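You operate a simulated robot arm through the tools that you are given. There is no shell and no other tool. Be economical: measure what you need, move in short steps, check, and stop when the job is done.

The job below is to be done with a simulated two-armed robot. You get a single attempt, and the scene is never put back.

TASK
Take the small weight on the shelf under the plywood bench and put it away on the top of the high shelf. Then put the small pink wipe on the red tile. Then shut the white side drawer. Then put the silver primer can on the top of the high shelf. Then open the drawer under the low stand, take the long green test plate from the inside of the drawer under the low stand and leave it on top of the paper folder, then shut the stand. Then open the centrifuge cover. Keep to this order. Set down upright: silver primer can.

The check looks at the end state, three seconds after you hand in, the way a careful person would. Anything else that was tipped, shoved, dropped, spilled or broken makes it a failure. Lids that push on must go on centred and level and be pressed home; caps that screw on are set level and turned clockwise until they are tight.

THE ROBOT
Two 7-joint arms with two-finger parallel grippers on one trunk, on a base that drives. Base frame: it is fixed to the floor where the robot stands at the start and does not move with it; the origin is under the middle of the robot, x ahead of it, y to its left, z up; the surface under the hand at the start is at about z = 760. Lengths are in mm, angles in rad, forces in N, time in s.
The left shoulder is at the start at [34, 174, 1357], the right one opposite. With the tool pointing down near the work surface each hand reaches from about 100 to 560 mm from the robot's upright axis, wherever it stands, measured 20 degrees to its own side. Places, roughly: centrifuge cover [-1300, -10800, 1000]; drawer under the low stand [-1300, -7600, 200]; long green test plate (24x5x3 cm) [-1400, -7500, 200]; paper folder (23x32x4 cm) [600, -8000, 900]; red tile [250, 1500, 750]; silver primer can [-4000, -10000, 1000]; small pink wipe (4x4x3 cm) [400, -1400, 900]; small weight [750, 0, 250]; top of the high shelf [500, -9800, 1300]; white side drawer [-1400, 500, 700]. Payload 3.6 kg a hand.
The TCP of each hand is the grasp point between the finger pads, 30 mm short of the fingertips. In the tool frame z runs along the fingers and y along their closing line. Largest opening 110 mm; finger width 20, thickness 10; the body of the gripper, 48 by 112 mm, starts 55 mm behind the TCP.
Orientation is that of the tool frame in the base frame, as a unit quaternion [w, x, y, z]. With the fingers straight down and closing along the base's y, the tool's x points along the base's -x, its y along +y and its z along -z.

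THE INTERFACE
- The arms move only by the tool send_rows. It takes "left_series", "right_series" or both (then of equal length, played together; a hand with none holds still); each is a list of rows, each a list of 3 entries, a list of its own where there are three numbers: the shift along the tool's x, y, z in units of 30 mm (1.0 is 30 mm), then the turn, a rotation vector about the tool's x, y, z in units of 6 degrees (1.0 is 6 degrees), then the closure in counts, from 0 (fully open) to 255 (shut). In form: [[[tx, ty, tz], [rx, ry, rz], grip], ...]. A call has 1 to 12 rows; each row shifts and turns the commanded pose from where the row before left it, along the tool's axes as they then stand. A call with a number of a shift or a turn outside -1 to 1 is refused whole. Rows are played at 5 a second. More than 50 mm and 0.15 rad between two rows, or a gripper value outside its range, and nothing of the call is played. A pose out of reach is approached as far as the arm can. The call stops where the force on the tool passes 40 N (or 10 N more than at its start, if that is more) or the arm is blocked; 0.2 s more then pass. The fingers move at their own pace (about 153 mm/s each) and stop on an object; they squeeze with about 42 N. The grip force told is the motor's: it shows also when the fingers shut on nothing. Time passes only in rows, and 0.2 s behind the last, so rows that do not move let the fingers close. It gives the time, the measured TCP pose, the force on the tool (base axes), the opening and the grip force at its end, in the units of the frame above (readings bear some noise), with the torque about the TCP (base axes, N m) and any sound that the robot's microphone picked up, and new pictures: "show" is both (left out), scene, wrist or none (wrist: the cameras of the hands that moved).
- Cameras (640 x 400 px; columns grow to the right, rows downward): "scene" is now at [96.8, -8.7, 1519]; the picture's right is [-0.07, -1.00, 0.00], its down [-0.79, 0.05, -0.61] and it looks along [0.61, -0.04, -0.79] (base axes); focal length 281 px, centre (320, 200). "left" rides on the left gripper at [73, -17, -103] in its tool frame; the picture's right is [0.23, 0.97, 0.00], its down [-0.76, 0.18, -0.62] and it looks along [-0.61, 0.14, 0.78] (tool axes); focal length 222 px, centre (320, 200). "right" rides on the right gripper at [72, 17, -103] in its tool frame; the picture's right is [-0.23, 0.97, 0.00], its down [-0.76, -0.18, -0.62] and it looks along [-0.61, -0.14, 0.78] (tool axes); focal length 222 px, centre (320, 200). There is no depth. A picture from a camera that has moved, and an enlarged one, comes with that camera's place and axes in the base frame and with its lens. The place of the scene camera against the robot may be out by one fixed shift of up to 18 mm in any direction.
- raise_lower(by): slides the trunk up (or, below 0, down) by that many mm; the arms and the scene camera ride with it, the base frame stays. It gives what a move gives, with no picture.
- steer(legs): drives the robot by 1 to 6 legs, each [ahead, left, turn to the left] in mm, mm and rad, along the robot's own axes; the way and the turn of a leg run together, so that a leg with both is an arc; at most 1500 mm and 3.142 rad a leg. The arms and the cameras ride along, it lands a little off, and it stops where it bumps. It gives what a move gives, and a new picture of the scene camera.
- turn_head(pan, tilt): turns the head with the scene camera to pan (to the left, within 1.501 rad either way) and tilt (down, from -0.506 to 1.204), counted from straight ahead of the robot. It gives what a move gives, and a new picture of the scene camera.
- close_up(camera, box): a new picture of the part [left, top, right, bottom] of that camera's present view, enlarged. No time passes.
- hand_in(): hands the job in; it is judged then, once.

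Go step by step. Nothing tells you exact positions but the pictures and the camera data: compare them with the known pose of the tool, close in by small moves and look again before you grip or let go. The budget is 186 turns and 260 pictures, counting those below and the enlarged ones. Unless the task says otherwise, let go and move clear before handing in.

The tools are called after "Emit:" as name(argument=value, ...) on one line, values as JSON. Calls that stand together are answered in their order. send_rows: Moves the arms, as the interface text tells. Its arguments: {"type":"object","properties":{"left_series":{"type":"array","items":{"type":"array"}},"right_series":{"type":"array","items":{"type":"array"}},"show":{"type":"string","enum":["both","scene","wrist","none"]}},"required":[]} The other tools are called the same way: raise_lower (by) slides the trunk up or down; steer (legs) drives the base; turn_head (pan, tilt) turns the head that bears the scene camera; close_up (camera, box) takes an enlarged picture of a part of a camera's view; hand_in () hands the job in.

At the start:

```text
t: 0.0
left_tcp_pos: [375.0, 275.3, 997.3]
left_tool_rot: [0.002, -0.021, 0.992, 0.121]
left_force: [0.6, 0.5, 0.1]
left_moment: [-0.02, 0.04, -0.02]
left_gripper_width: 110.0
left_gripper_force: 0.1
right_tcp_pos: [423.1, -214.4, 999.2]
right_tool_rot: [-0.001, -0.001, 1.0, -0.001]
right_force: [-0.3, -0.1, 0.1]
right_moment: [0.04, 0.0, 0.02]
right_gripper_width: 110.3
right_gripper_force: 0.0
trunk travel left (down, up): [-471.0, 292.0]
robot x, y, heading: [-2.2, -2.6, -0.001]
head pan, tilt: [-0.068, 0.909]
```

scene: 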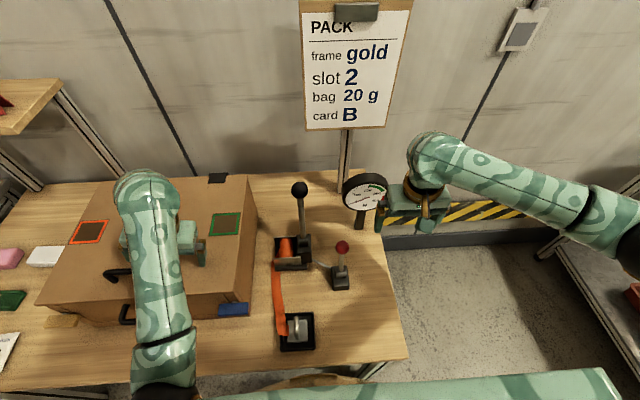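
right: 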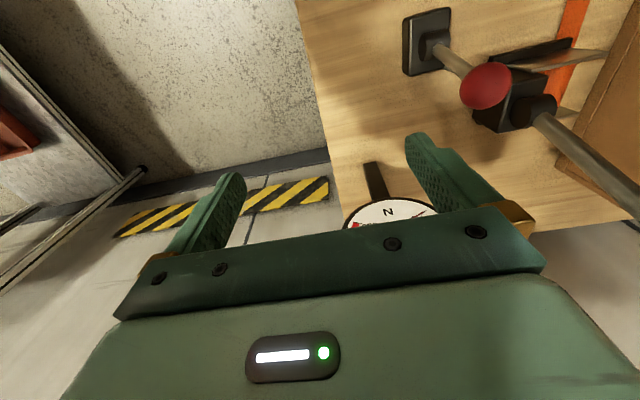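
left: 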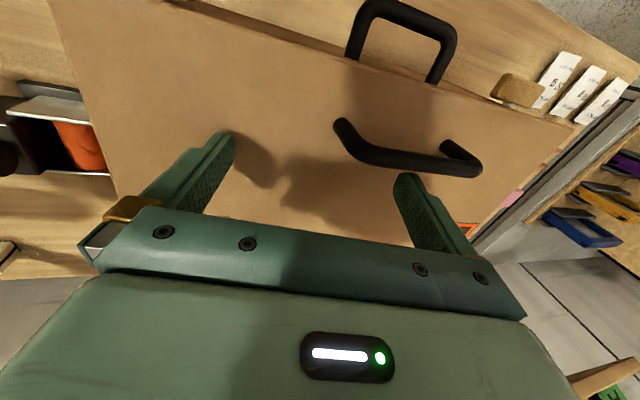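

The robot faces a plywood bench with fixtures on it, and the weight is on the shelf underneath. I'll look around first.

Emit:
turn_head(pan=0, tilt=1.2)

Emit:
turn_head(pan=-1.3, tilt=0.5)

Emit:
turn_head(pan=1.3, tilt=0.5)

```text
t: 0.8
left_tcp_pos: [375.5, 278.1, 998.2]
left_tool_rot: [0.002, -0.021, 0.992, 0.123]
left_force: [-0.3, 0.0, 0.0]
left_moment: [0.01, -0.02, 0.02]
left_gripper_width: 110.0
left_gripper_force: 0.1
right_tcp_pos: [423.5, -213.7, 999.7]
right_tool_rot: [0.0, 0.0, 1.0, 0.0]
right_force: [-0.5, -0.6, -0.4]
right_moment: [-0.01, 0.0, 0.0]
right_gripper_width: 110.1
right_gripper_force: 0.0
trunk travel left (down, up): [-471.0, 292.0]
robot x, y, heading: [1.2, 1.2, 0.003]
head pan, tilt: [0.0, 1.201]
camera scene: at [77.9, -3.6, 1499.9], right [0.0, -1.0, 0.0], down [-0.93, 0.0, -0.36], along [0.36, 0.0, -0.93], focal length 281 px, centre (320, 200)
```

scene: 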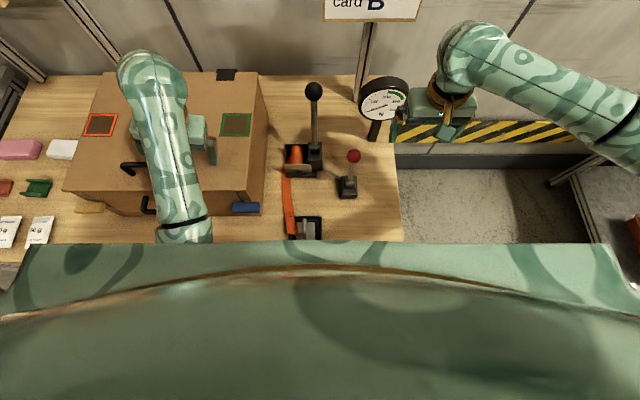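

```text
t: 2.3
left_tcp_pos: [375.6, 276.8, 996.7]
left_tool_rot: [0.002, -0.022, 0.992, 0.122]
left_force: [1.3, -0.6, -0.2]
left_moment: [0.01, -0.01, 0.01]
left_gripper_width: 110.0
left_gripper_force: 0.1
right_tcp_pos: [423.9, -214.3, 999.8]
right_tool_rot: [0.001, -0.001, 1.0, -0.001]
right_force: [-0.8, -0.5, 0.0]
right_moment: [0.0, 0.0, 0.01]
right_gripper_width: 109.9
right_gripper_force: 0.0
trunk travel left (down, up): [-471.0, 292.0]
robot x, y, heading: [4.3, 1.0, 0.002]
head pan, tilt: [-1.3, 0.499]
camera scene: at [46.4, -91.3, 1553.5], right [-0.96, -0.27, 0.0], down [-0.13, 0.46, -0.88], along [0.23, -0.85, -0.48], focal length 281 px, centre (320, 200)
```

scene: 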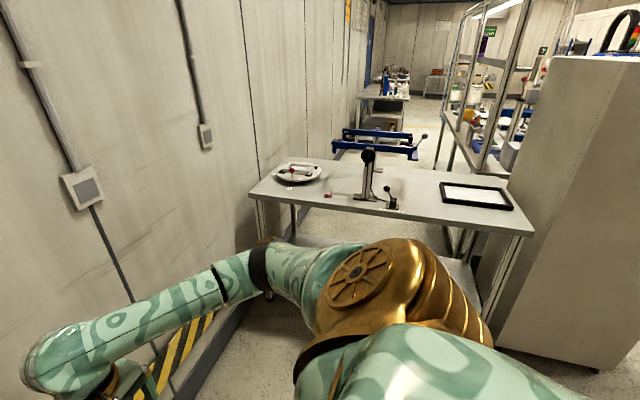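

```text
t: 4.6
left_tcp_pos: [374.6, 277.7, 997.4]
left_tool_rot: [0.002, -0.021, 0.992, 0.123]
left_force: [1.1, 0.4, 0.0]
left_moment: [-0.01, -0.04, 0.01]
left_gripper_width: 110.0
left_gripper_force: 0.0
right_tcp_pos: [423.7, -214.7, 1000.2]
right_tool_rot: [-0.001, -0.001, 1.0, -0.001]
right_force: [0.3, 0.4, 0.1]
right_moment: [0.0, 0.02, 0.02]
right_gripper_width: 110.0
right_gripper_force: 0.0
trunk travel left (down, up): [-471.0, 292.0]
robot x, y, heading: [-1.2, 1.7, 0.003]
head pan, tilt: [1.3, 0.499]
camera scene: at [46.3, 84.1, 1553.6], right [0.96, -0.27, 0.0], down [-0.13, -0.46, -0.88], along [0.23, 0.85, -0.48], focal length 281 px, centre (320, 200)
```

scene: 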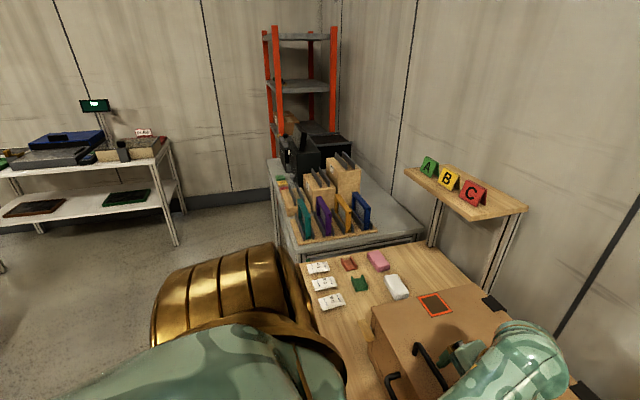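

The bench is in front of me, the wipe's table is to the right and the tile's side is to the left. I'll back off and look under the bench.

Emit:
steer(legs=[[-700, 0, 0]])

Emit:
raise_lower(by=-460)

Emit:
turn_head(pan=0, tilt=0.5)

```text
t: 5.4
left_tcp_pos: [371.7, 278.1, 997.7]
left_tool_rot: [0.004, -0.014, 0.992, 0.123]
left_force: [9.1, 0.7, -3.7]
left_moment: [-0.32, -0.13, -0.62]
left_gripper_width: 109.9
left_gripper_force: 0.1
right_tcp_pos: [416.5, -213.9, 999.7]
right_tool_rot: [0.0, 0.001, 1.0, 0.0]
right_force: [-0.5, 0.1, 0.1]
right_moment: [0.0, -0.04, 0.03]
right_gripper_width: 110.1
right_gripper_force: 0.0
trunk travel left (down, up): [-471.0, 292.0]
robot x, y, heading: [-7.5, 1.9, 0.0]
head pan, tilt: [1.3, 0.499]
stopped in leg 1: the force on the tool passed its limit at 52 N (the readings are from after the stop); the commanded pose is now the measured one
camera scene: at [41.0, 85.0, 1553.4], right [0.96, -0.27, 0.0], down [-0.13, -0.46, -0.88], along [0.24, 0.85, -0.48], focal length 281 px, centre (320, 200)
```

scene: 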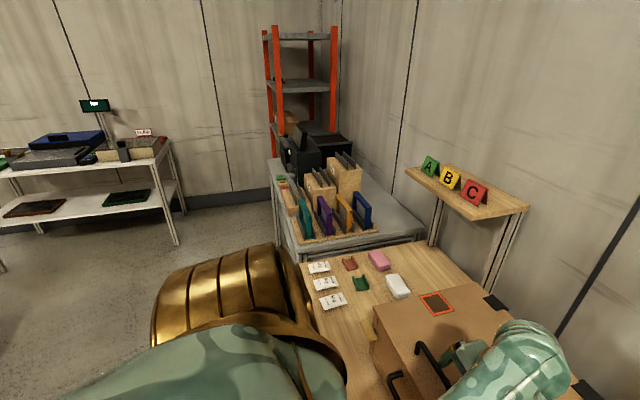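

```text
refused: -460 is not a number from -400 to 400
```

```text
t: 6.9
left_tcp_pos: [371.8, 277.0, 998.3]
left_tool_rot: [0.004, -0.016, 0.992, 0.123]
left_force: [14.5, 1.2, -3.1]
left_moment: [-0.17, -0.19, -0.93]
left_gripper_width: 109.6
left_gripper_force: 0.2
right_tcp_pos: [418.8, -214.5, 998.4]
right_tool_rot: [-0.001, 0.0, 1.0, -0.001]
right_force: [-0.7, 0.5, 0.7]
right_moment: [0.0, 0.01, 0.02]
right_gripper_width: 110.1
right_gripper_force: 0.0
trunk travel left (down, up): [-471.0, 292.0]
robot x, y, heading: [-7.1, -1.3, 0.0]
head pan, tilt: [0.0, 0.499]
camera scene: at [108.5, -3.3, 1553.3], right [0.0, -1.0, 0.0], down [-0.48, 0.0, -0.88], along [0.88, 0.0, -0.48], focal length 281 px, centre (320, 200)
```

scene: 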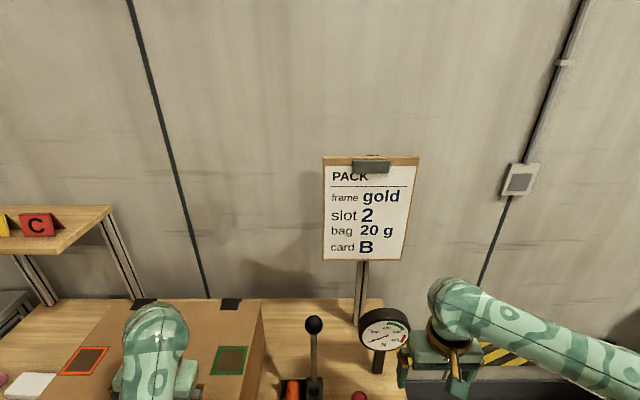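

The left hand caught something when I drove back, probably the case handle. I'll ease it forward a little, then lift both hands clear.

Emit:
send_rows(left_series=[[[-0.3, 0, 0], [0, 0, 0], 0], [[0, 0, -1], [0, 0, 0], 0], [[0, 0, -1], [0, 0, 0], 0], [[0, 0, -1], [0, 0, 0], 0], [[0, 0, -1], [0, 0, 0], 0], [[0, 0, -1], [0, 0, 0], 0], [[0, 0, -1], [0, 0, 0], 0]], right_series=[[[0, 0, 0], [0, 0, 0], 0], [[0, 0, -1], [0, 0, 0], 0], [[0, 0, -1], [0, 0, 0], 0], [[0, 0, -1], [0, 0, 0], 0], [[0, 0, -1], [0, 0, 0], 0], [[0, 0, -1], [0, 0, 0], 0], [[0, 0, -1], [0, 0, 0], 0]])

```text
t: 7.7
left_tcp_pos: [373.8, 342.7, 1056.7]
left_tool_rot: [0.002, -0.044, 0.976, 0.213]
left_force: [-0.1, -0.2, 0.1]
left_moment: [0.0, 0.0, 0.0]
left_gripper_width: 109.7
left_gripper_force: 0.0
right_tcp_pos: [416.2, -215.7, 1048.2]
right_tool_rot: [0.001, 0.0, 1.0, -0.001]
right_force: [-0.1, 0.1, 0.3]
right_moment: [-0.01, 0.02, 0.02]
right_gripper_width: 110.1
right_gripper_force: 0.2
trunk travel left (down, up): [-471.0, 292.0]
robot x, y, heading: [-12.3, 4.3, -0.001]
head pan, tilt: [0.0, 0.499]
stopped in row 3 (left hand): the arm was blocked; the commanded pose is now the measured one
camera scene: at [105.2, -3.9, 1553.5], right [0.0, -1.0, 0.0], down [-0.48, 0.0, -0.88], along [0.88, 0.0, -0.48], focal length 281 px, centre (320, 200)
camera right: at [342.7, -198.1, 1152.1], right [0.23, 0.97, 0.0], down [0.76, -0.18, 0.62], along [0.61, -0.14, -0.78], focal length 222 px, centre (320, 200)
camera left: at [304.6, 277.9, 1142.8], right [-0.31, 0.86, 0.4], down [0.75, -0.03, 0.66], along [0.58, 0.51, -0.64], focal length 222 px, centre (320, 200)
```

scene: 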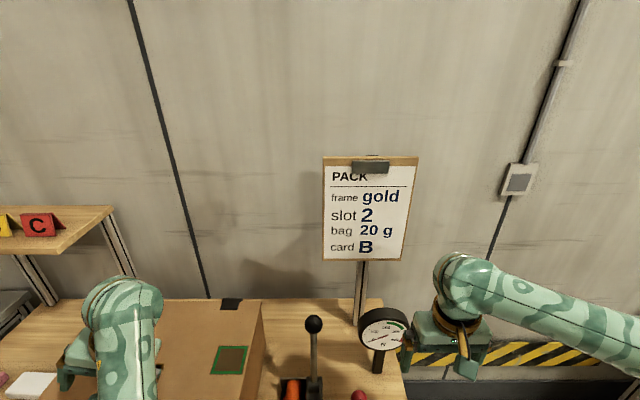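
right: 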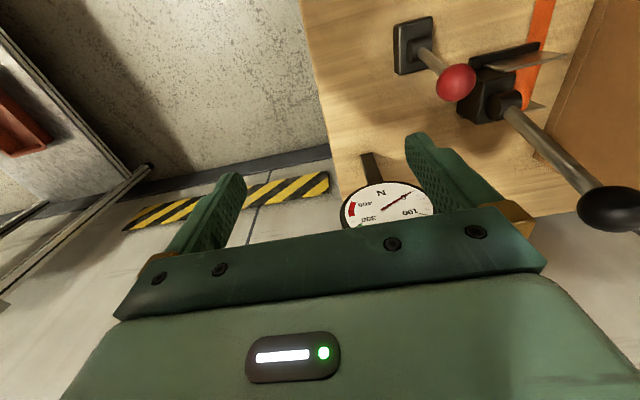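
left: 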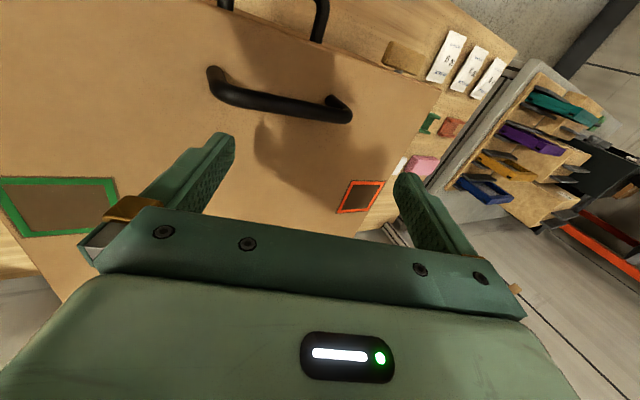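

The left hand is free now, with no force on it. I'll try lifting it further.

Emit:
send_rows(left_series=[[[0, 0, -1], [0, 0, 0], 0], [[0, 0, -1], [0, 0, 0], 0], [[0, 0, -1], [0, 0, 0], 0]], show="none")

Emit:
turn_head(pan=0.5, tilt=1.0)

```text
t: 8.4
left_tcp_pos: [371.0, 365.5, 1129.0]
left_tool_rot: [0.0, -0.073, 0.959, 0.274]
left_force: [0.0, -0.6, 0.8]
left_moment: [0.0, 0.04, -0.02]
left_gripper_width: 109.8
left_gripper_force: 0.1
left hand out of reach, approached as far as the arm can: row 3
right_tcp_pos: [416.1, -215.9, 1048.3]
right_tool_rot: [0.0, 0.0, 1.0, 0.0]
right_force: [0.1, 0.0, 0.5]
right_moment: [-0.01, 0.0, 0.03]
right_gripper_width: 110.1
right_gripper_force: 0.1
trunk travel left (down, up): [-471.0, 292.0]
robot x, y, heading: [-7.8, -0.7, 0.003]
head pan, tilt: [0.0, 0.499]
stopped in row 3 (left hand): the arm was blocked; the commanded pose is now the measured one
```

```text
t: 9.3
left_tcp_pos: [370.8, 364.2, 1131.2]
left_tool_rot: [-0.002, -0.072, 0.959, 0.273]
left_force: [0.1, 0.2, 0.3]
left_moment: [0.0, 0.02, -0.01]
left_gripper_width: 110.2
left_gripper_force: 0.1
right_tcp_pos: [418.4, -215.4, 1048.5]
right_tool_rot: [0.001, 0.0, 1.0, -0.001]
right_force: [0.8, -0.8, 0.7]
right_moment: [0.02, -0.01, 0.0]
right_gripper_width: 110.1
right_gripper_force: 0.2
trunk travel left (down, up): [-471.0, 292.0]
robot x, y, heading: [-7.7, -0.4, 0.002]
head pan, tilt: [0.499, 1.0]
camera scene: at [75.8, 29.7, 1512.5], right [0.48, -0.88, 0.0], down [-0.74, -0.4, -0.54], along [0.47, 0.26, -0.84], focal length 281 px, centre (320, 200)
```

scene: 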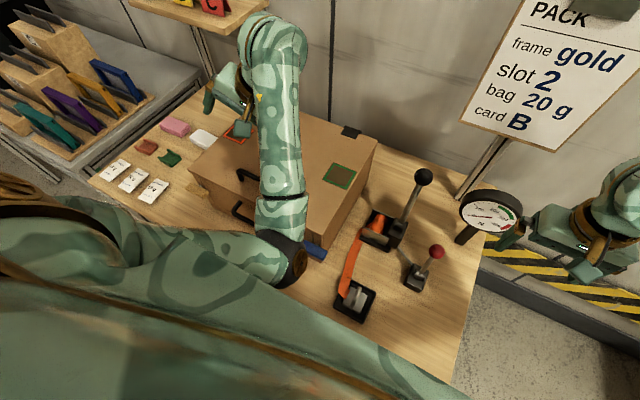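

The left hand is above the case now. I'll raise the trunk for clearance and then back out.

Emit:
raise_lower(by=200)

Emit:
steer(legs=[[-700, 0, 0]])

Emit:
turn_head(pan=0, tilt=0.8)

```text
t: 11.5
left_tcp_pos: [363.5, 403.5, 1344.7]
left_tool_rot: [-0.004, -0.099, 0.944, 0.314]
left_force: [-0.5, -0.5, 0.1]
left_moment: [0.01, -0.01, 0.02]
left_gripper_width: 110.1
left_gripper_force: 0.1
right_tcp_pos: [416.3, -214.9, 1249.0]
right_tool_rot: [0.001, 0.0, 1.0, -0.001]
right_force: [0.6, 0.1, -0.6]
right_moment: [-0.01, 0.01, 0.0]
right_gripper_width: 110.1
right_gripper_force: 0.1
trunk travel left (down, up): [-671.0, 92.0]
robot x, y, heading: [-8.0, 1.6, 0.002]
head pan, tilt: [0.499, 1.0]
```

```text
t: 15.3
left_tcp_pos: [-337.8, 402.9, 1345.8]
left_tool_rot: [-0.003, -0.107, 0.944, 0.311]
left_force: [0.1, -0.3, -0.5]
left_moment: [0.02, -0.01, 0.0]
left_gripper_width: 109.9
left_gripper_force: 0.1
right_tcp_pos: [-275.5, -213.6, 1248.6]
right_tool_rot: [0.001, -0.01, 1.0, 0.0]
right_force: [0.2, -0.3, 0.3]
right_moment: [0.04, 0.0, 0.0]
right_gripper_width: 110.0
right_gripper_force: 0.0
trunk travel left (down, up): [-671.0, 92.0]
robot x, y, heading: [-704.3, -6.8, 0.015]
head pan, tilt: [0.499, 1.0]
camera scene: at [-637.1, 25.4, 1713.1], right [0.49, -0.87, 0.0], down [-0.73, -0.42, -0.54], along [0.47, 0.27, -0.84], focal length 281 px, centre (320, 200)
```

scene: 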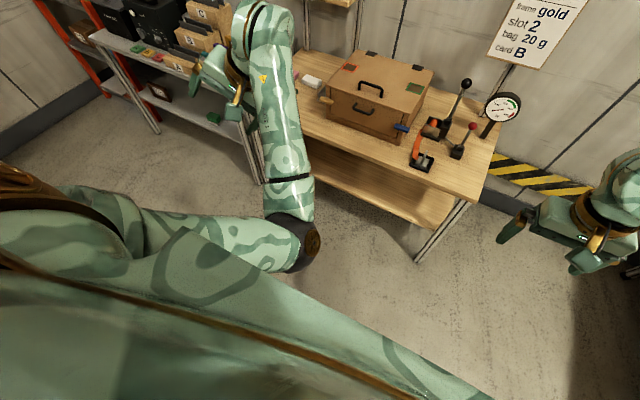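

```text
t: 16.2
left_tcp_pos: [-337.9, 404.7, 1346.7]
left_tool_rot: [-0.003, -0.109, 0.943, 0.315]
left_force: [1.2, -0.6, -0.4]
left_moment: [0.02, 0.02, 0.0]
left_gripper_width: 109.9
left_gripper_force: 0.1
right_tcp_pos: [-275.6, -212.3, 1249.3]
right_tool_rot: [0.001, -0.01, 1.0, 0.0]
right_force: [0.5, 0.2, -0.7]
right_moment: [-0.01, 0.02, 0.03]
right_gripper_width: 109.8
right_gripper_force: 0.0
trunk travel left (down, up): [-671.0, 92.0]
robot x, y, heading: [-703.8, -6.0, 0.023]
head pan, tilt: [0.0, 0.799]
camera scene: at [-617.1, -7.5, 1728.2], right [0.02, -1.0, 0.0], down [-0.72, -0.01, -0.7], along [0.7, 0.01, -0.72], focal length 281 px, centre (320, 200)
```

scene: 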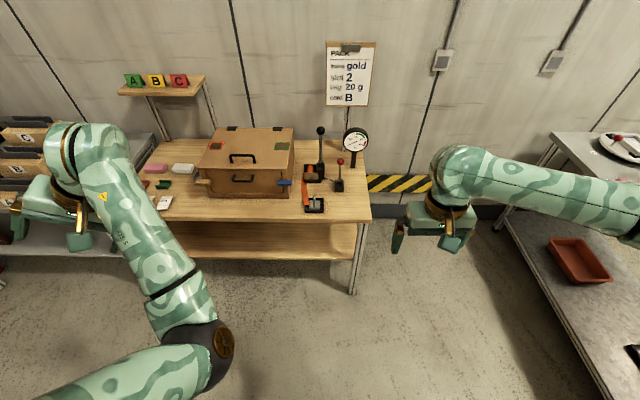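

I'm clear of the bench. I'll lower the trunk to look at the under-shelf.

Emit:
raise_lower(by=-400)

Emit:
raise_lower(by=-240)

Emit:
turn_head(pan=0, tilt=0.4)

```text
t: 20.0
left_tcp_pos: [-343.6, 420.9, 955.2]
left_tool_rot: [-0.004, -0.119, 0.934, 0.336]
left_force: [-0.5, 0.8, 0.7]
left_moment: [-0.01, 0.01, -0.02]
left_gripper_width: 109.9
left_gripper_force: 0.1
right_tcp_pos: [-276.5, -213.1, 850.2]
right_tool_rot: [0.001, -0.01, 1.0, 0.0]
right_force: [0.2, 0.3, -1.0]
right_moment: [0.02, 0.0, 0.01]
right_gripper_width: 110.2
right_gripper_force: 0.0
trunk travel left (down, up): [-271.0, 492.0]
robot x, y, heading: [-705.3, -3.1, 0.019]
head pan, tilt: [0.0, 0.799]
```

```text
t: 22.5
left_tcp_pos: [-325.7, 407.5, 681.5]
left_tool_rot: [-0.06, -0.093, 0.938, 0.328]
left_force: [0.8, -0.2, 1.3]
left_moment: [0.02, 0.0, 0.0]
left_gripper_width: 110.1
left_gripper_force: 0.0
right_tcp_pos: [-274.8, -212.6, 609.2]
right_tool_rot: [0.001, -0.009, 1.0, 0.0]
right_force: [-0.2, 0.7, 0.0]
right_moment: [-0.03, 0.0, -0.01]
right_gripper_width: 110.1
right_gripper_force: 0.1
trunk travel left (down, up): [-31.0, 732.0]
robot x, y, heading: [-703.4, -6.4, 0.018]
head pan, tilt: [0.0, 0.799]
```

```text
t: 23.4
left_tcp_pos: [-324.2, 408.9, 681.9]
left_tool_rot: [-0.06, -0.092, 0.939, 0.326]
left_force: [0.5, -0.5, 0.2]
left_moment: [-0.02, -0.01, 0.02]
left_gripper_width: 110.0
left_gripper_force: 0.0
right_tcp_pos: [-276.2, -212.7, 609.0]
right_tool_rot: [0.0, -0.01, 1.0, 0.0]
right_force: [0.0, 0.3, 0.2]
right_moment: [0.02, 0.0, 0.04]
right_gripper_width: 109.9
right_gripper_force: 0.0
trunk travel left (down, up): [-31.0, 732.0]
robot x, y, heading: [-701.5, -4.9, 0.02]
head pan, tilt: [0.0, 0.4]
camera scene: at [-387.1, -3.6, 1105.6], right [0.02, -1.0, 0.0], down [-0.39, -0.01, -0.92], along [0.92, 0.02, -0.39], focal length 281 px, centre (320, 200)
```

scene: 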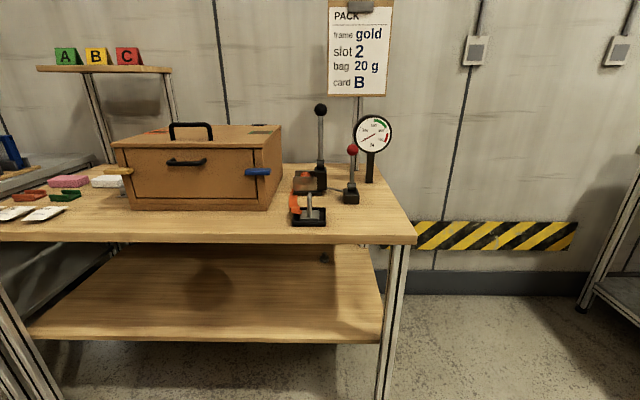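

A small dark object, likely the weight, sits near the back right of the shelf. I'll zoom in.

Emit:
close_up(camera="scene", box=[260, 220, 420, 350])

Emit:
turn_head(pan=0, tilt=0.9)

```text
3.08 times, centred on (340, 285) of scene
camera zoom: at [-387.1, -3.6, 1105.6], right [0.02, -1.0, 0.0], down [-0.39, -0.01, -0.92], along [0.92, 0.02, -0.39], focal length 864 px, centre (258, -62)
```

zoom: 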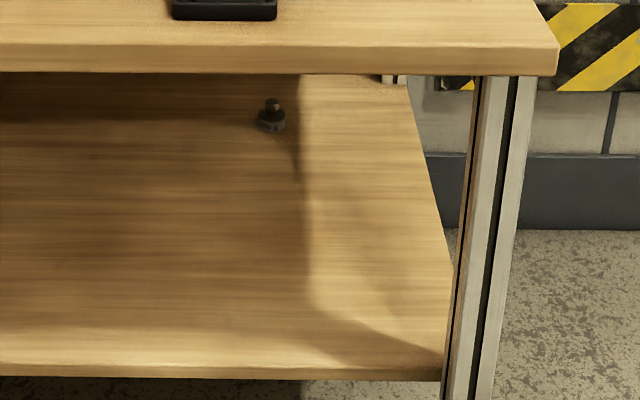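

```text
t: 24.3
left_tcp_pos: [-323.6, 408.3, 681.2]
left_tool_rot: [-0.058, -0.092, 0.939, 0.326]
left_force: [0.8, 0.1, -0.3]
left_moment: [0.01, -0.01, -0.01]
left_gripper_width: 110.0
left_gripper_force: 0.1
right_tcp_pos: [-275.6, -212.9, 609.3]
right_tool_rot: [0.0, -0.01, 1.0, 0.001]
right_force: [0.0, -0.1, 0.9]
right_moment: [0.0, -0.02, 0.0]
right_gripper_width: 110.0
right_gripper_force: 0.1
trunk travel left (down, up): [-31.0, 732.0]
robot x, y, heading: [-703.5, -3.1, 0.017]
head pan, tilt: [0.0, 0.901]
camera scene: at [-404.3, -3.9, 1062.8], right [0.02, -1.0, 0.0], down [-0.78, -0.01, -0.62], along [0.62, 0.01, -0.78], focal length 281 px, centre (320, 200)
```

scene: 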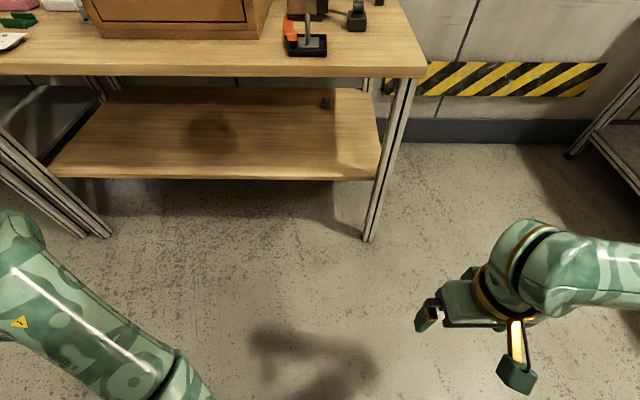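

The shelf top seems to be at about z≈380 and the weight near x≈620, y≈0. I'll use the left hand with fingers forward, and I'm reorienting it here in free space first.

Emit:
send_rows(left_series=[[[0, 0, 0], [0.9, -0.16, 0.25], 0], [[0, 0, 0], [0.9, -0.16, 0.25], 0], [[0, 0, 0], [0.9, -0.16, 0.25], 0], [[0, 0, 0], [0.9, -0.16, 0.25], 0], [[0, 0, 0], [0.9, -0.16, 0.25], 0], [[0, 0, 0], [0.9, -0.16, 0.25], 0], [[0, 0, 0], [0.9, -0.16, 0.25], 0]], show="none")

Emit:
send_rows(left_series=[[[0, 0, 0], [0, -1, 0], 0], [[0, 0, 0], [0, -1, 0], 0], [[0, 0, 0], [0, -1, 0], 0], [[0, 0, 0], [0, -1, 0], 0], [[0, 0, 0], [0, -1, 0], 0], [[0, 0, 0], [0, -1, 0], 0], [[0, 0, 0], [0, -1, 0], 0], [[0, 0, 0], [0, -1, 0], 0], [[0, 0, 0], [0, -1, 0], 0], [[0, 0, 0], [0, -1, 0], 0], [[0, 0, 0], [0, -1, 0], 0], [[0, 0, 0], [0, -1, 0], 0]], show="scene")

```text
t: 25.9
left_tcp_pos: [-314.2, 410.3, 676.6]
left_tool_rot: [-0.005, 0.001, 1.0, -0.008]
left_force: [-0.4, 0.6, 0.1]
left_moment: [0.02, 0.01, -0.01]
left_gripper_width: 110.2
left_gripper_force: 0.0
left hand out of reach, approached as far as the arm can: row 2, 4, 5
right_tcp_pos: [-275.5, -212.7, 608.7]
right_tool_rot: [0.001, -0.01, 1.0, 0.001]
right_force: [1.0, -0.1, 0.3]
right_moment: [-0.01, 0.02, 0.0]
right_gripper_width: 110.0
right_gripper_force: 0.0
trunk travel left (down, up): [-31.0, 732.0]
robot x, y, heading: [-701.1, -3.8, 0.02]
head pan, tilt: [0.0, 0.901]
```

```text
t: 28.5
left_tcp_pos: [-296.7, 434.1, 666.2]
left_tool_rot: [0.584, -0.003, 0.812, -0.006]
left_force: [0.2, 0.2, 0.3]
left_moment: [0.02, 0.02, 0.01]
left_gripper_width: 110.0
left_gripper_force: 0.0
left hand out of reach, approached as far as the arm can: row 3, 4, 5, 6
right_tcp_pos: [-275.6, -212.2, 608.9]
right_tool_rot: [0.001, -0.01, 1.0, 0.0]
right_force: [-1.5, -0.4, 0.4]
right_moment: [0.02, -0.04, -0.02]
right_gripper_width: 110.1
right_gripper_force: 0.0
trunk travel left (down, up): [-31.0, 732.0]
robot x, y, heading: [-703.3, -5.3, 0.017]
head pan, tilt: [0.0, 0.901]
camera scene: at [-404.4, -3.7, 1062.7], right [0.02, -1.0, 0.0], down [-0.78, -0.01, -0.62], along [0.62, 0.01, -0.78], focal length 281 px, centre (320, 200)
```

scene: 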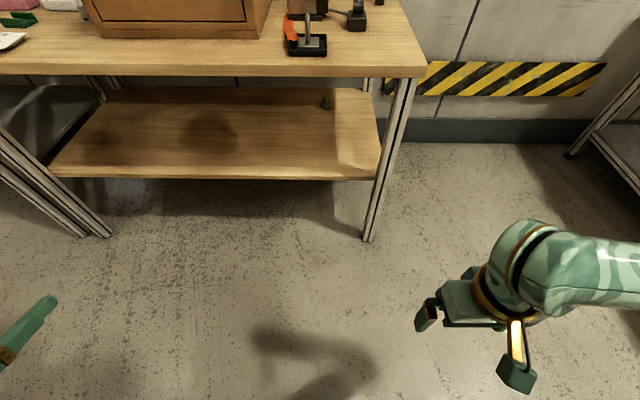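

The hand is pitched 18° below horizontal. Next I'll extend it forward, down and inward.

Emit:
send_rows(left_series=[[[0.27, -0.6, 0.95], [0, 0, 0], 0], [[0.27, -0.6, 0.95], [0, 0, 0], 0], [[0.27, -0.6, 0.95], [0, 0, 0], 0], [[0.27, -0.6, 0.95], [0, 0, 0], 0], [[0.27, -0.6, 0.95], [0, 0, 0], 0], [[0.27, -0.6, 0.95], [0, 0, 0], 0], [[0.27, -0.6, 0.95], [0, 0, 0], 0], [[0.27, -0.6, 0.95], [0, 0, 0], 0], [[0.27, -0.6, 0.95], [0, 0, 0], 0], [[0.27, -0.6, 0.95], [0, 0, 0], 0], [[0.27, -0.6, 0.95], [0, 0, 0], 0], [[0.27, -0.6, 0.95], [0, 0, 0], 0]], show="scene")

```text
t: 31.1
left_tcp_pos: [5.6, 243.0, 477.2]
left_tool_rot: [0.584, -0.003, 0.812, -0.006]
left_force: [0.3, -0.3, 1.2]
left_moment: [-0.01, -0.03, 0.0]
left_gripper_width: 109.9
left_gripper_force: 0.1
left hand out of reach, approached as far as the arm can: row 2, 3, 10
right_tcp_pos: [-276.5, -212.8, 607.7]
right_tool_rot: [0.0, -0.009, 1.0, 0.0]
right_force: [-0.4, -0.1, -0.2]
right_moment: [-0.01, 0.01, 0.02]
right_gripper_width: 110.0
right_gripper_force: 0.0
trunk travel left (down, up): [-31.0, 732.0]
robot x, y, heading: [-702.6, -9.1, 0.014]
head pan, tilt: [0.0, 0.901]
camera scene: at [-404.1, -3.9, 1062.6], right [0.02, -1.0, 0.0], down [-0.78, -0.01, -0.62], along [0.62, 0.01, -0.78], focal length 281 px, centre (320, 200)
```

scene: 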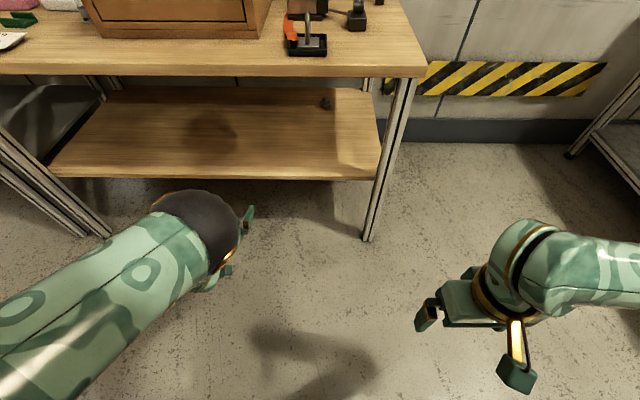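

The reach is good. I'll test a bit further.

Emit:
send_rows(left_series=[[[0.1, -0.5, 0.95], [0, 0, 0], 0], [[0.1, -0.5, 0.95], [0, 0, 0], 0], [[0.1, -0.5, 0.95], [0, 0, 0], 0], [[0.1, -0.5, 0.95], [0, 0, 0], 0]], show="both")

```text
t: 32.1
left_tcp_pos: [97.5, 180.1, 435.2]
left_tool_rot: [0.582, -0.004, 0.813, -0.005]
left_force: [0.5, -0.3, 0.3]
left_moment: [0.02, -0.01, 0.0]
left_gripper_width: 110.0
left_gripper_force: 0.1
left hand out of reach, approached as far as the arm can: row 4
right_tcp_pos: [-276.8, -212.8, 608.5]
right_tool_rot: [0.0, -0.009, 1.0, 0.001]
right_force: [-0.7, -0.1, -0.1]
right_moment: [0.01, -0.03, -0.01]
right_gripper_width: 110.1
right_gripper_force: 0.0
trunk travel left (down, up): [-31.0, 732.0]
robot x, y, heading: [-707.0, -5.4, 0.018]
head pan, tilt: [0.0, 0.901]
camera scene: at [-404.3, -4.0, 1062.7], right [0.02, -1.0, 0.0], down [-0.78, -0.01, -0.62], along [0.62, 0.01, -0.78], focal length 281 px, centre (320, 200)
camera left: at [-23.4, 161.8, 400.5], right [-0.07, 0.97, -0.23], down [-0.35, 0.19, 0.92], along [0.94, 0.14, 0.32], focal length 222 px, centre (320, 200)
```

scene: 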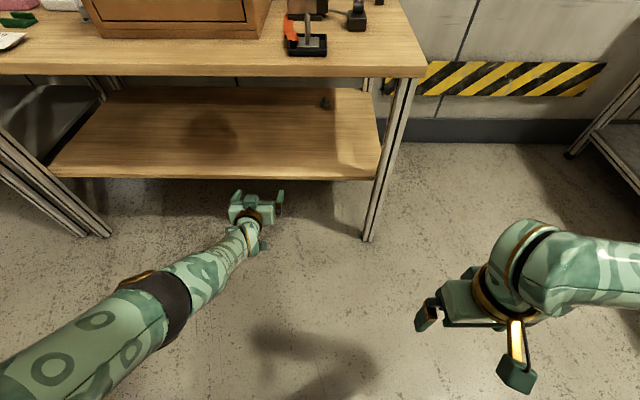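
left: 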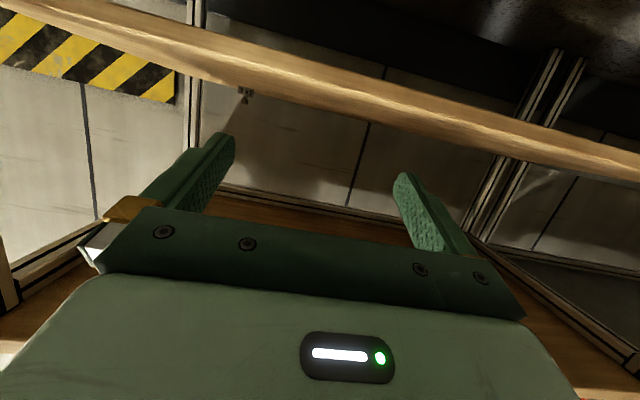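

The weight now triangulates to about (665, 0) with the shelf top at z≈360. I'll line up sideways and drive in with the hand under the bench top.

Emit:
steer(legs=[[0, -176, -0.018], [420, 0, 0]])

Emit:
send_rows(left_series=[[[0, 0, 0], [0, 0, 0], 0]], show="wrist")

```text
t: 35.8
left_tcp_pos: [520.5, 6.8, 435.6]
left_tool_rot: [0.584, -0.003, 0.812, -0.006]
left_force: [-0.6, -0.8, -0.8]
left_moment: [0.0, -0.03, 0.05]
left_gripper_width: 110.0
left_gripper_force: 0.0
right_tcp_pos: [146.2, -385.1, 607.4]
right_tool_rot: [0.0, -0.008, 1.0, -0.001]
right_force: [-0.1, 0.1, -0.2]
right_moment: [-0.02, 0.0, -0.02]
right_gripper_width: 109.6
right_gripper_force: 0.1
trunk travel left (down, up): [-31.0, 732.0]
robot x, y, heading: [-282.1, -177.1, 0.012]
head pan, tilt: [0.0, 0.901]
camera scene: at [17.5, -175.8, 1062.6], right [0.02, -1.0, 0.0], down [-0.78, -0.01, -0.62], along [0.62, 0.01, -0.78], focal length 281 px, centre (320, 200)
```

scene: 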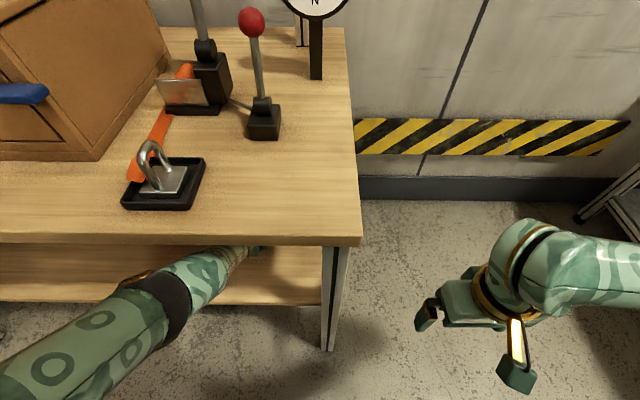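

```text
t: 36.2
left_tcp_pos: [520.7, 5.8, 435.9]
left_tool_rot: [0.584, -0.002, 0.812, -0.007]
left_force: [-0.7, -0.4, -0.1]
left_moment: [0.01, 0.03, 0.01]
left_gripper_width: 110.0
left_gripper_force: 0.1
right_tcp_pos: [145.8, -385.5, 608.2]
right_tool_rot: [0.0, -0.008, 1.0, 0.0]
right_force: [0.6, -0.5, 0.0]
right_moment: [-0.01, -0.02, 0.01]
right_gripper_width: 110.2
right_gripper_force: 0.0
trunk travel left (down, up): [-31.0, 732.0]
robot x, y, heading: [-283.8, -174.0, 0.016]
head pan, tilt: [0.0, 0.901]
camera left: at [399.3, -11.4, 401.1], right [-0.07, 0.97, -0.23], down [-0.35, 0.19, 0.92], along [0.94, 0.14, 0.32], focal length 222 px, centre (320, 200)
```

left: 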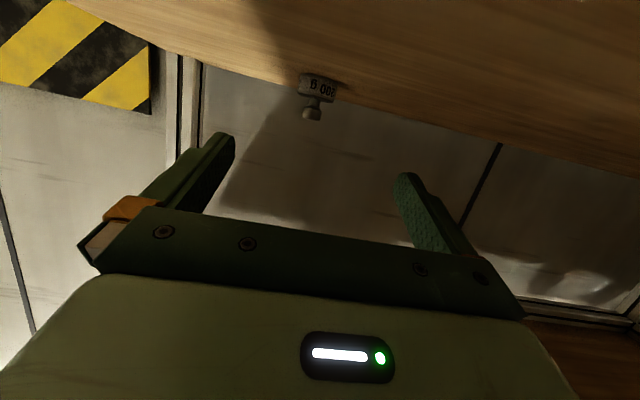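

The weight (41 mm wide, base z≈359) is at about (675, -3). I'll pitch the hand steeper so the camera clears the shelf, then drive 110 mm in.

Emit:
send_rows(left_series=[[[0, 0, 0], [0, 1, 0], 0], [[0, 0, 0], [0, 1, 0], 0], [[0, 0, 0], [0, 1, 0], 0]], show="none")

Emit:
steer(legs=[[120, -4, -0.012]])

Emit:
send_rows(left_series=[[[0, 0, 0], [0, 0, 0], 0]], show="wrist")

```text
t: 37.0
left_tcp_pos: [506.0, 1.6, 419.7]
left_tool_rot: [0.437, -0.002, 0.899, -0.008]
left_force: [-0.5, 1.3, -0.2]
left_moment: [-0.04, -0.02, -0.01]
left_gripper_width: 109.9
left_gripper_force: 0.0
right_tcp_pos: [142.4, -386.0, 605.2]
right_tool_rot: [-0.001, -0.009, 1.0, 0.0]
right_force: [0.3, 0.4, -0.2]
right_moment: [0.01, -0.03, 0.01]
right_gripper_width: 109.9
right_gripper_force: 0.0
trunk travel left (down, up): [-31.0, 732.0]
robot x, y, heading: [-285.1, -177.5, 0.012]
head pan, tilt: [0.0, 0.901]
```

```text
t: 37.7
left_tcp_pos: [500.3, 1.2, 415.5]
left_tool_rot: [0.432, -0.003, 0.902, -0.008]
left_force: [0.4, 1.2, 0.5]
left_moment: [-0.02, 0.02, 0.01]
left_gripper_width: 109.8
left_gripper_force: 0.0
right_tcp_pos: [146.2, -384.9, 609.8]
right_tool_rot: [0.001, -0.009, 1.0, -0.001]
right_force: [-0.1, 0.5, 0.1]
right_moment: [0.03, 0.01, 0.05]
right_gripper_width: 109.9
right_gripper_force: 0.1
trunk travel left (down, up): [-31.0, 732.0]
robot x, y, heading: [-281.0, -175.7, 0.018]
head pan, tilt: [0.0, 0.901]
stopped in leg 1: the robot was blocked; the commanded pose is now the measured one
camera scene: at [17.4, -176.4, 1063.8], right [0.02, -1.0, 0.0], down [-0.78, -0.01, -0.62], along [0.62, 0.01, -0.78], focal length 281 px, centre (320, 200)
```

scene: 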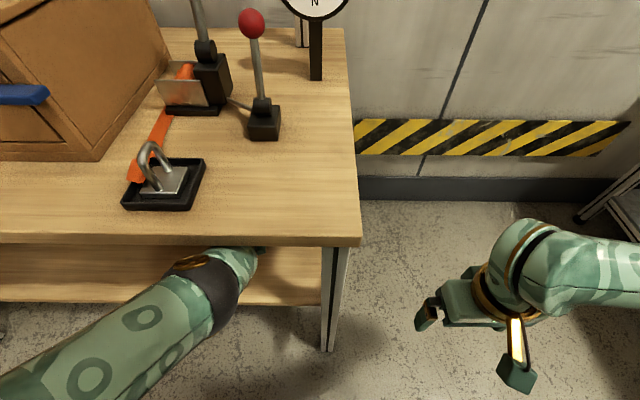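

```text
t: 38.1
left_tcp_pos: [501.8, 2.1, 414.4]
left_tool_rot: [0.433, -0.001, 0.901, -0.01]
left_force: [-0.1, 0.3, 0.2]
left_moment: [-0.02, 0.01, -0.02]
left_gripper_width: 110.2
left_gripper_force: 0.1
right_tcp_pos: [146.7, -384.2, 610.0]
right_tool_rot: [0.0, -0.009, 1.0, -0.001]
right_force: [-0.9, 0.0, 0.4]
right_moment: [0.04, 0.01, 0.02]
right_gripper_width: 110.0
right_gripper_force: 0.1
trunk travel left (down, up): [-31.0, 732.0]
robot x, y, heading: [-282.7, -177.0, 0.013]
head pan, tilt: [0.0, 0.901]
camera left: at [376.1, -15.6, 424.2], right [-0.14, 0.97, -0.2], down [-0.01, 0.2, 0.98], along [0.99, 0.14, -0.02], focal length 222 px, centre (320, 200)
```

left: 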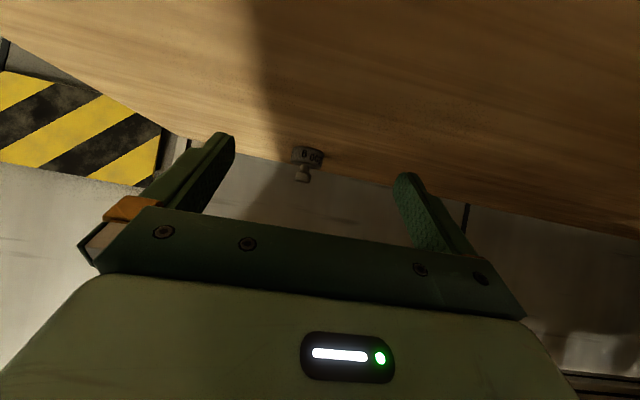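

The upper arm meets the bench edge, so a frontal approach is too deep. I'll come in from the bench's open right side instead. First I'll back out, then pull both hands in.

Emit:
steer(legs=[[-430, 0, 0]])

Emit:
send_rows(left_series=[[[-0.6, 0, -0.8], [0, 0, 0], 0], [[-0.6, 0, -0.8], [0, 0, 0], 0], [[-0.6, 0, -0.8], [0, 0, 0], 0], [[-0.6, 0, -0.8], [0, 0, 0], 0], [[0.1, 0, -0.8], [0, 0, 0], 0], [[0.1, 0, -0.8], [0, 0, 0], 0], [[0.1, 0, -0.8], [0, 0, 0], 0], [[0.1, 0, -0.8], [0, 0, 0], 0]], right_series=[[[1, 0, 0], [0, 0, 0], 0], [[1, 0, 0], [0, 0, 0], 0], [[1, 0, 0], [0, 0, 0], 0], [[1, 0, 0], [0, 0, 0], 0], [[0, 0, 0], [0, 0, 0], 0], [[0, 0, 0], [0, 0, 0], 0], [[0, 0, 0], [0, 0, 0], 0], [[0, 0, 0], [0, 0, 0], 0]], show="none")

Emit:
steer(legs=[[0, -700, 0], [0, 0, 0.69]])

```text
t: 40.8
left_tcp_pos: [67.2, -0.3, 413.1]
left_tool_rot: [0.431, -0.007, 0.902, -0.007]
left_force: [0.1, 0.6, 0.2]
left_moment: [-0.03, -0.01, 0.01]
left_gripper_width: 110.3
left_gripper_force: 0.0
right_tcp_pos: [-284.6, -390.7, 609.2]
right_tool_rot: [0.0, -0.012, 1.0, 0.0]
right_force: [0.5, 0.3, 0.8]
right_moment: [0.05, -0.02, 0.0]
right_gripper_width: 110.1
right_gripper_force: 0.3
trunk travel left (down, up): [-31.0, 732.0]
robot x, y, heading: [-713.4, -181.1, 0.024]
head pan, tilt: [0.0, 0.901]
camera scene: at [-415.3, -182.7, 1062.7], right [0.02, -1.0, 0.0], down [-0.78, -0.02, -0.62], along [0.62, 0.01, -0.78], focal length 281 px, centre (320, 200)
```

scene: 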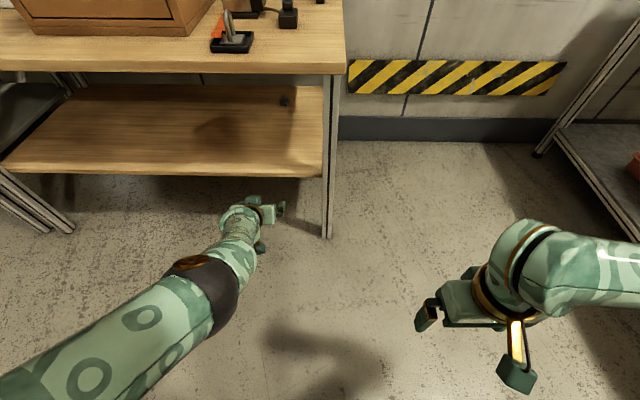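

```text
t: 42.6
left_tcp_pos: [57.4, 1.8, 451.5]
left_tool_rot: [0.432, -0.006, 0.902, -0.008]
left_force: [-0.8, -1.1, -0.3]
left_moment: [-0.04, -0.01, -0.02]
left_gripper_width: 110.1
left_gripper_force: 0.1
left hand out of reach, approached as far as the arm can: row 2, 3, 4, 5, 6, 7, 8
right_tcp_pos: [-339.1, -381.7, 560.3]
right_tool_rot: [0.0, -0.012, 1.0, -0.001]
right_force: [0.0, 0.0, -0.3]
right_moment: [0.03, 0.01, 0.02]
right_gripper_width: 110.0
right_gripper_force: 0.1
right hand out of reach, approached as far as the arm can: row 1, 2, 3, 4
trunk travel left (down, up): [-31.0, 732.0]
robot x, y, heading: [-715.9, -184.7, 0.022]
head pan, tilt: [0.0, 0.901]
```

```text
t: 45.7
left_tcp_pos: [66.4, -569.1, 454.5]
left_tool_rot: [0.434, -0.016, 0.901, -0.008]
left_force: [-0.5, -0.1, 0.2]
left_moment: [-0.01, -0.01, -0.02]
left_gripper_width: 110.1
left_gripper_force: 0.0
right_tcp_pos: [-328.6, -950.5, 561.3]
right_tool_rot: [-0.004, -0.03, 1.0, 0.001]
right_force: [0.0, -0.6, -0.7]
right_moment: [-0.01, -0.03, -0.01]
right_gripper_width: 110.1
right_gripper_force: 0.1
trunk travel left (down, up): [-31.0, 732.0]
robot x, y, heading: [-701.2, -772.2, 0.042]
head pan, tilt: [0.0, 0.901]
stopped in leg 1: the robot was blocked; the commanded pose is now the measured one
camera scene: at [-405.3, -755.0, 1063.9], right [0.04, -1.0, 0.01], down [-0.78, -0.04, -0.62], along [0.62, 0.02, -0.78], focal length 281 px, centre (320, 200)
```

scene: 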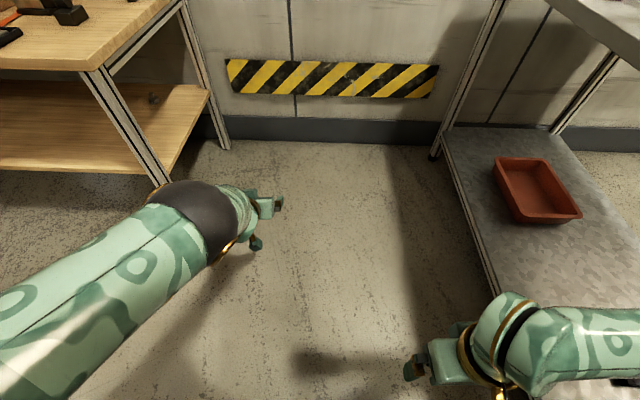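

Something on the right blocked me, most likely the right elbow. I'll look.

Emit:
turn_head(pan=-1.2, tilt=0.7)

```text
t: 47.1
left_tcp_pos: [66.0, -572.3, 452.2]
left_tool_rot: [0.433, -0.015, 0.901, -0.01]
left_force: [-0.2, -0.8, 0.8]
left_moment: [0.01, 0.0, -0.01]
left_gripper_width: 110.1
left_gripper_force: 0.0
right_tcp_pos: [-329.4, -951.9, 561.5]
right_tool_rot: [-0.007, -0.03, 1.0, 0.0]
right_force: [-0.4, 0.4, 0.1]
right_moment: [0.02, -0.02, -0.01]
right_gripper_width: 110.3
right_gripper_force: 0.1
trunk travel left (down, up): [-31.0, 732.0]
robot x, y, heading: [-701.2, -775.8, 0.045]
head pan, tilt: [-1.201, 0.7]
camera scene: at [-445.7, -835.2, 1080.3], right [-0.92, -0.4, 0.0], down [-0.26, 0.58, -0.77], along [0.31, -0.71, -0.64], focal length 281 px, centre (320, 200)
```

scene: 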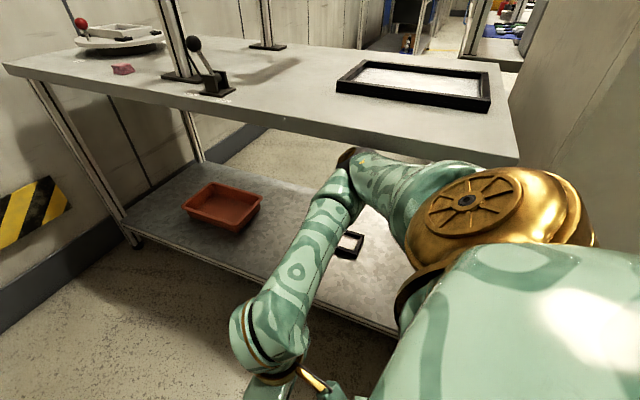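

The elbow is under the gray table's edge. I'll slide left, head along x with a small heading, then rotate toward the bench's right side.

Emit:
steer(legs=[[0, 70, 0], [0, 0, 0.1], [640, -90, 0]])

Emit:
turn_head(pan=0, tilt=0.8)

```text
t: 51.9
left_tcp_pos: [685.5, -428.0, 452.4]
left_tool_rot: [0.433, -0.059, 0.9, 0.018]
left_force: [-0.1, 0.3, 0.2]
left_moment: [-0.01, -0.02, 0.02]
left_gripper_width: 110.4
left_gripper_force: 0.1
right_tcp_pos: [328.8, -847.5, 558.3]
right_tool_rot: [-0.007, -0.08, 0.997, 0.005]
right_force: [1.0, 0.5, 0.0]
right_moment: [0.01, 0.0, 0.0]
right_gripper_width: 110.0
right_gripper_force: 0.0
trunk travel left (down, up): [-31.0, 732.0]
robot x, y, heading: [-60.1, -698.1, 0.14]
head pan, tilt: [-1.201, 0.7]
camera scene: at [203.9, -748.6, 1078.8], right [-0.87, -0.49, 0.0], down [-0.32, 0.56, -0.76], along [0.37, -0.67, -0.64], focal length 281 px, centre (320, 200)
```

scene: 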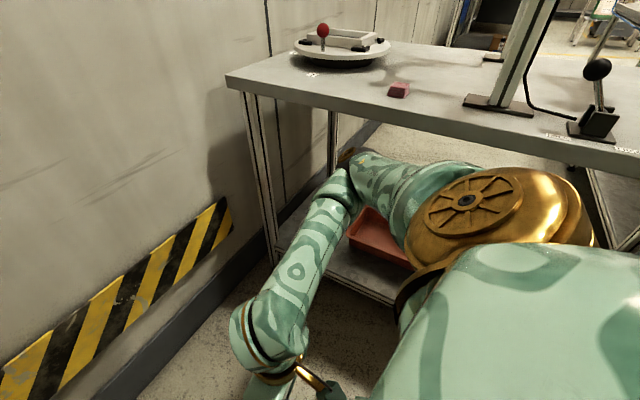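

```text
t: 53.2
left_tcp_pos: [685.4, -428.1, 451.8]
left_tool_rot: [0.432, -0.059, 0.9, 0.018]
left_force: [-0.2, -0.6, 1.0]
left_moment: [-0.02, 0.03, 0.03]
left_gripper_width: 109.9
left_gripper_force: 0.2
right_tcp_pos: [330.3, -849.0, 558.5]
right_tool_rot: [-0.008, -0.079, 0.997, 0.004]
right_force: [-0.1, 0.5, -0.8]
right_moment: [0.01, -0.02, 0.05]
right_gripper_width: 110.1
right_gripper_force: 0.0
trunk travel left (down, up): [-31.0, 732.0]
robot x, y, heading: [-56.8, -700.1, 0.141]
head pan, tilt: [0.0, 0.799]
camera scene: at [242.2, -663.3, 1070.6], right [0.14, -0.99, 0.0], down [-0.71, -0.1, -0.7], along [0.69, 0.1, -0.72], focal length 281 px, centre (320, 200)
```

scene: 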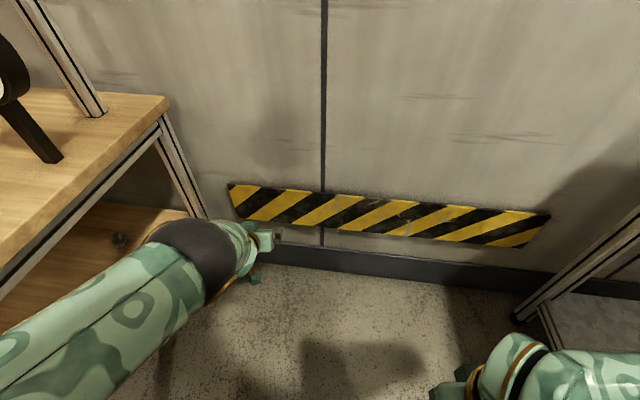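

Clear on both sides. I'm turning in small stages to line up with the bench's open right side.

Emit:
steer(legs=[[0, 0, 0.25], [60, -90, 0], [0, 0, 0.2], [-39, -59, 0], [0, 0, 0.16]])

Emit:
send_rows(left_series=[[[0, 0, 0], [0, 0, 0], 0]], show="wrist")

```text
t: 57.3
left_tcp_pos: [482.8, -178.9, 451.6]
left_tool_rot: [0.407, -0.325, 0.841, 0.146]
left_force: [0.1, 0.4, 0.2]
left_moment: [-0.02, 0.01, 0.01]
left_gripper_width: 110.2
left_gripper_force: 0.1
right_tcp_pos: [430.7, -726.8, 559.6]
right_tool_rot: [-0.008, -0.374, 0.927, 0.002]
right_force: [-0.2, -0.2, -0.4]
right_moment: [0.02, 0.02, 0.03]
right_gripper_width: 109.9
right_gripper_force: 0.1
trunk travel left (down, up): [-31.0, 732.0]
robot x, y, heading: [29.5, -829.7, 0.75]
head pan, tilt: [0.0, 0.799]
camera scene: at [250.5, -623.1, 1070.6], right [0.68, -0.73, 0.0], down [-0.52, -0.49, -0.7], along [0.51, 0.47, -0.72], focal length 281 px, centre (320, 200)
```

scene: 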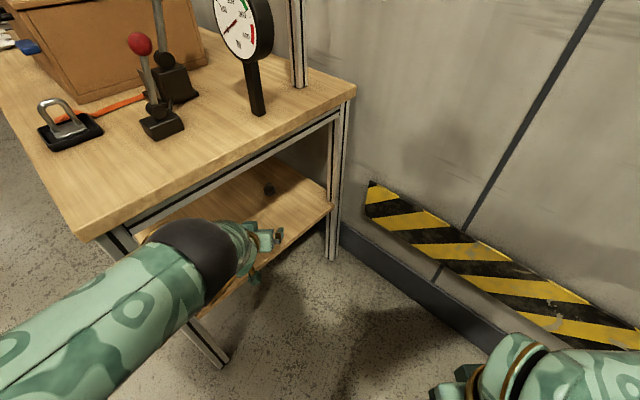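

```text
t: 57.7
left_tcp_pos: [482.3, -179.5, 452.0]
left_tool_rot: [0.406, -0.326, 0.841, 0.146]
left_force: [-1.0, -0.1, 0.9]
left_moment: [0.01, 0.01, -0.04]
left_gripper_width: 109.8
left_gripper_force: 0.0
right_tcp_pos: [431.5, -727.6, 559.2]
right_tool_rot: [-0.009, -0.374, 0.928, 0.002]
right_force: [0.0, -0.6, -0.4]
right_moment: [-0.04, 0.02, -0.02]
right_gripper_width: 110.1
right_gripper_force: 0.1
trunk travel left (down, up): [-31.0, 732.0]
robot x, y, heading: [30.6, -828.3, 0.749]
head pan, tilt: [0.0, 0.799]
camera left: at [399.8, -277.7, 461.6], right [-0.75, 0.63, -0.2], down [-0.14, 0.14, 0.98], along [0.64, 0.77, -0.02], focal length 222 px, centre (320, 200)
```

left: 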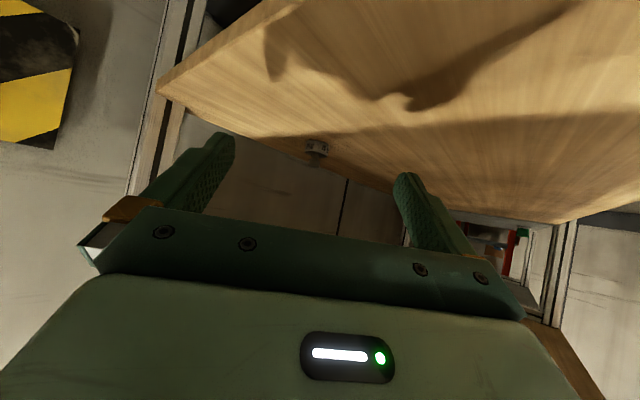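

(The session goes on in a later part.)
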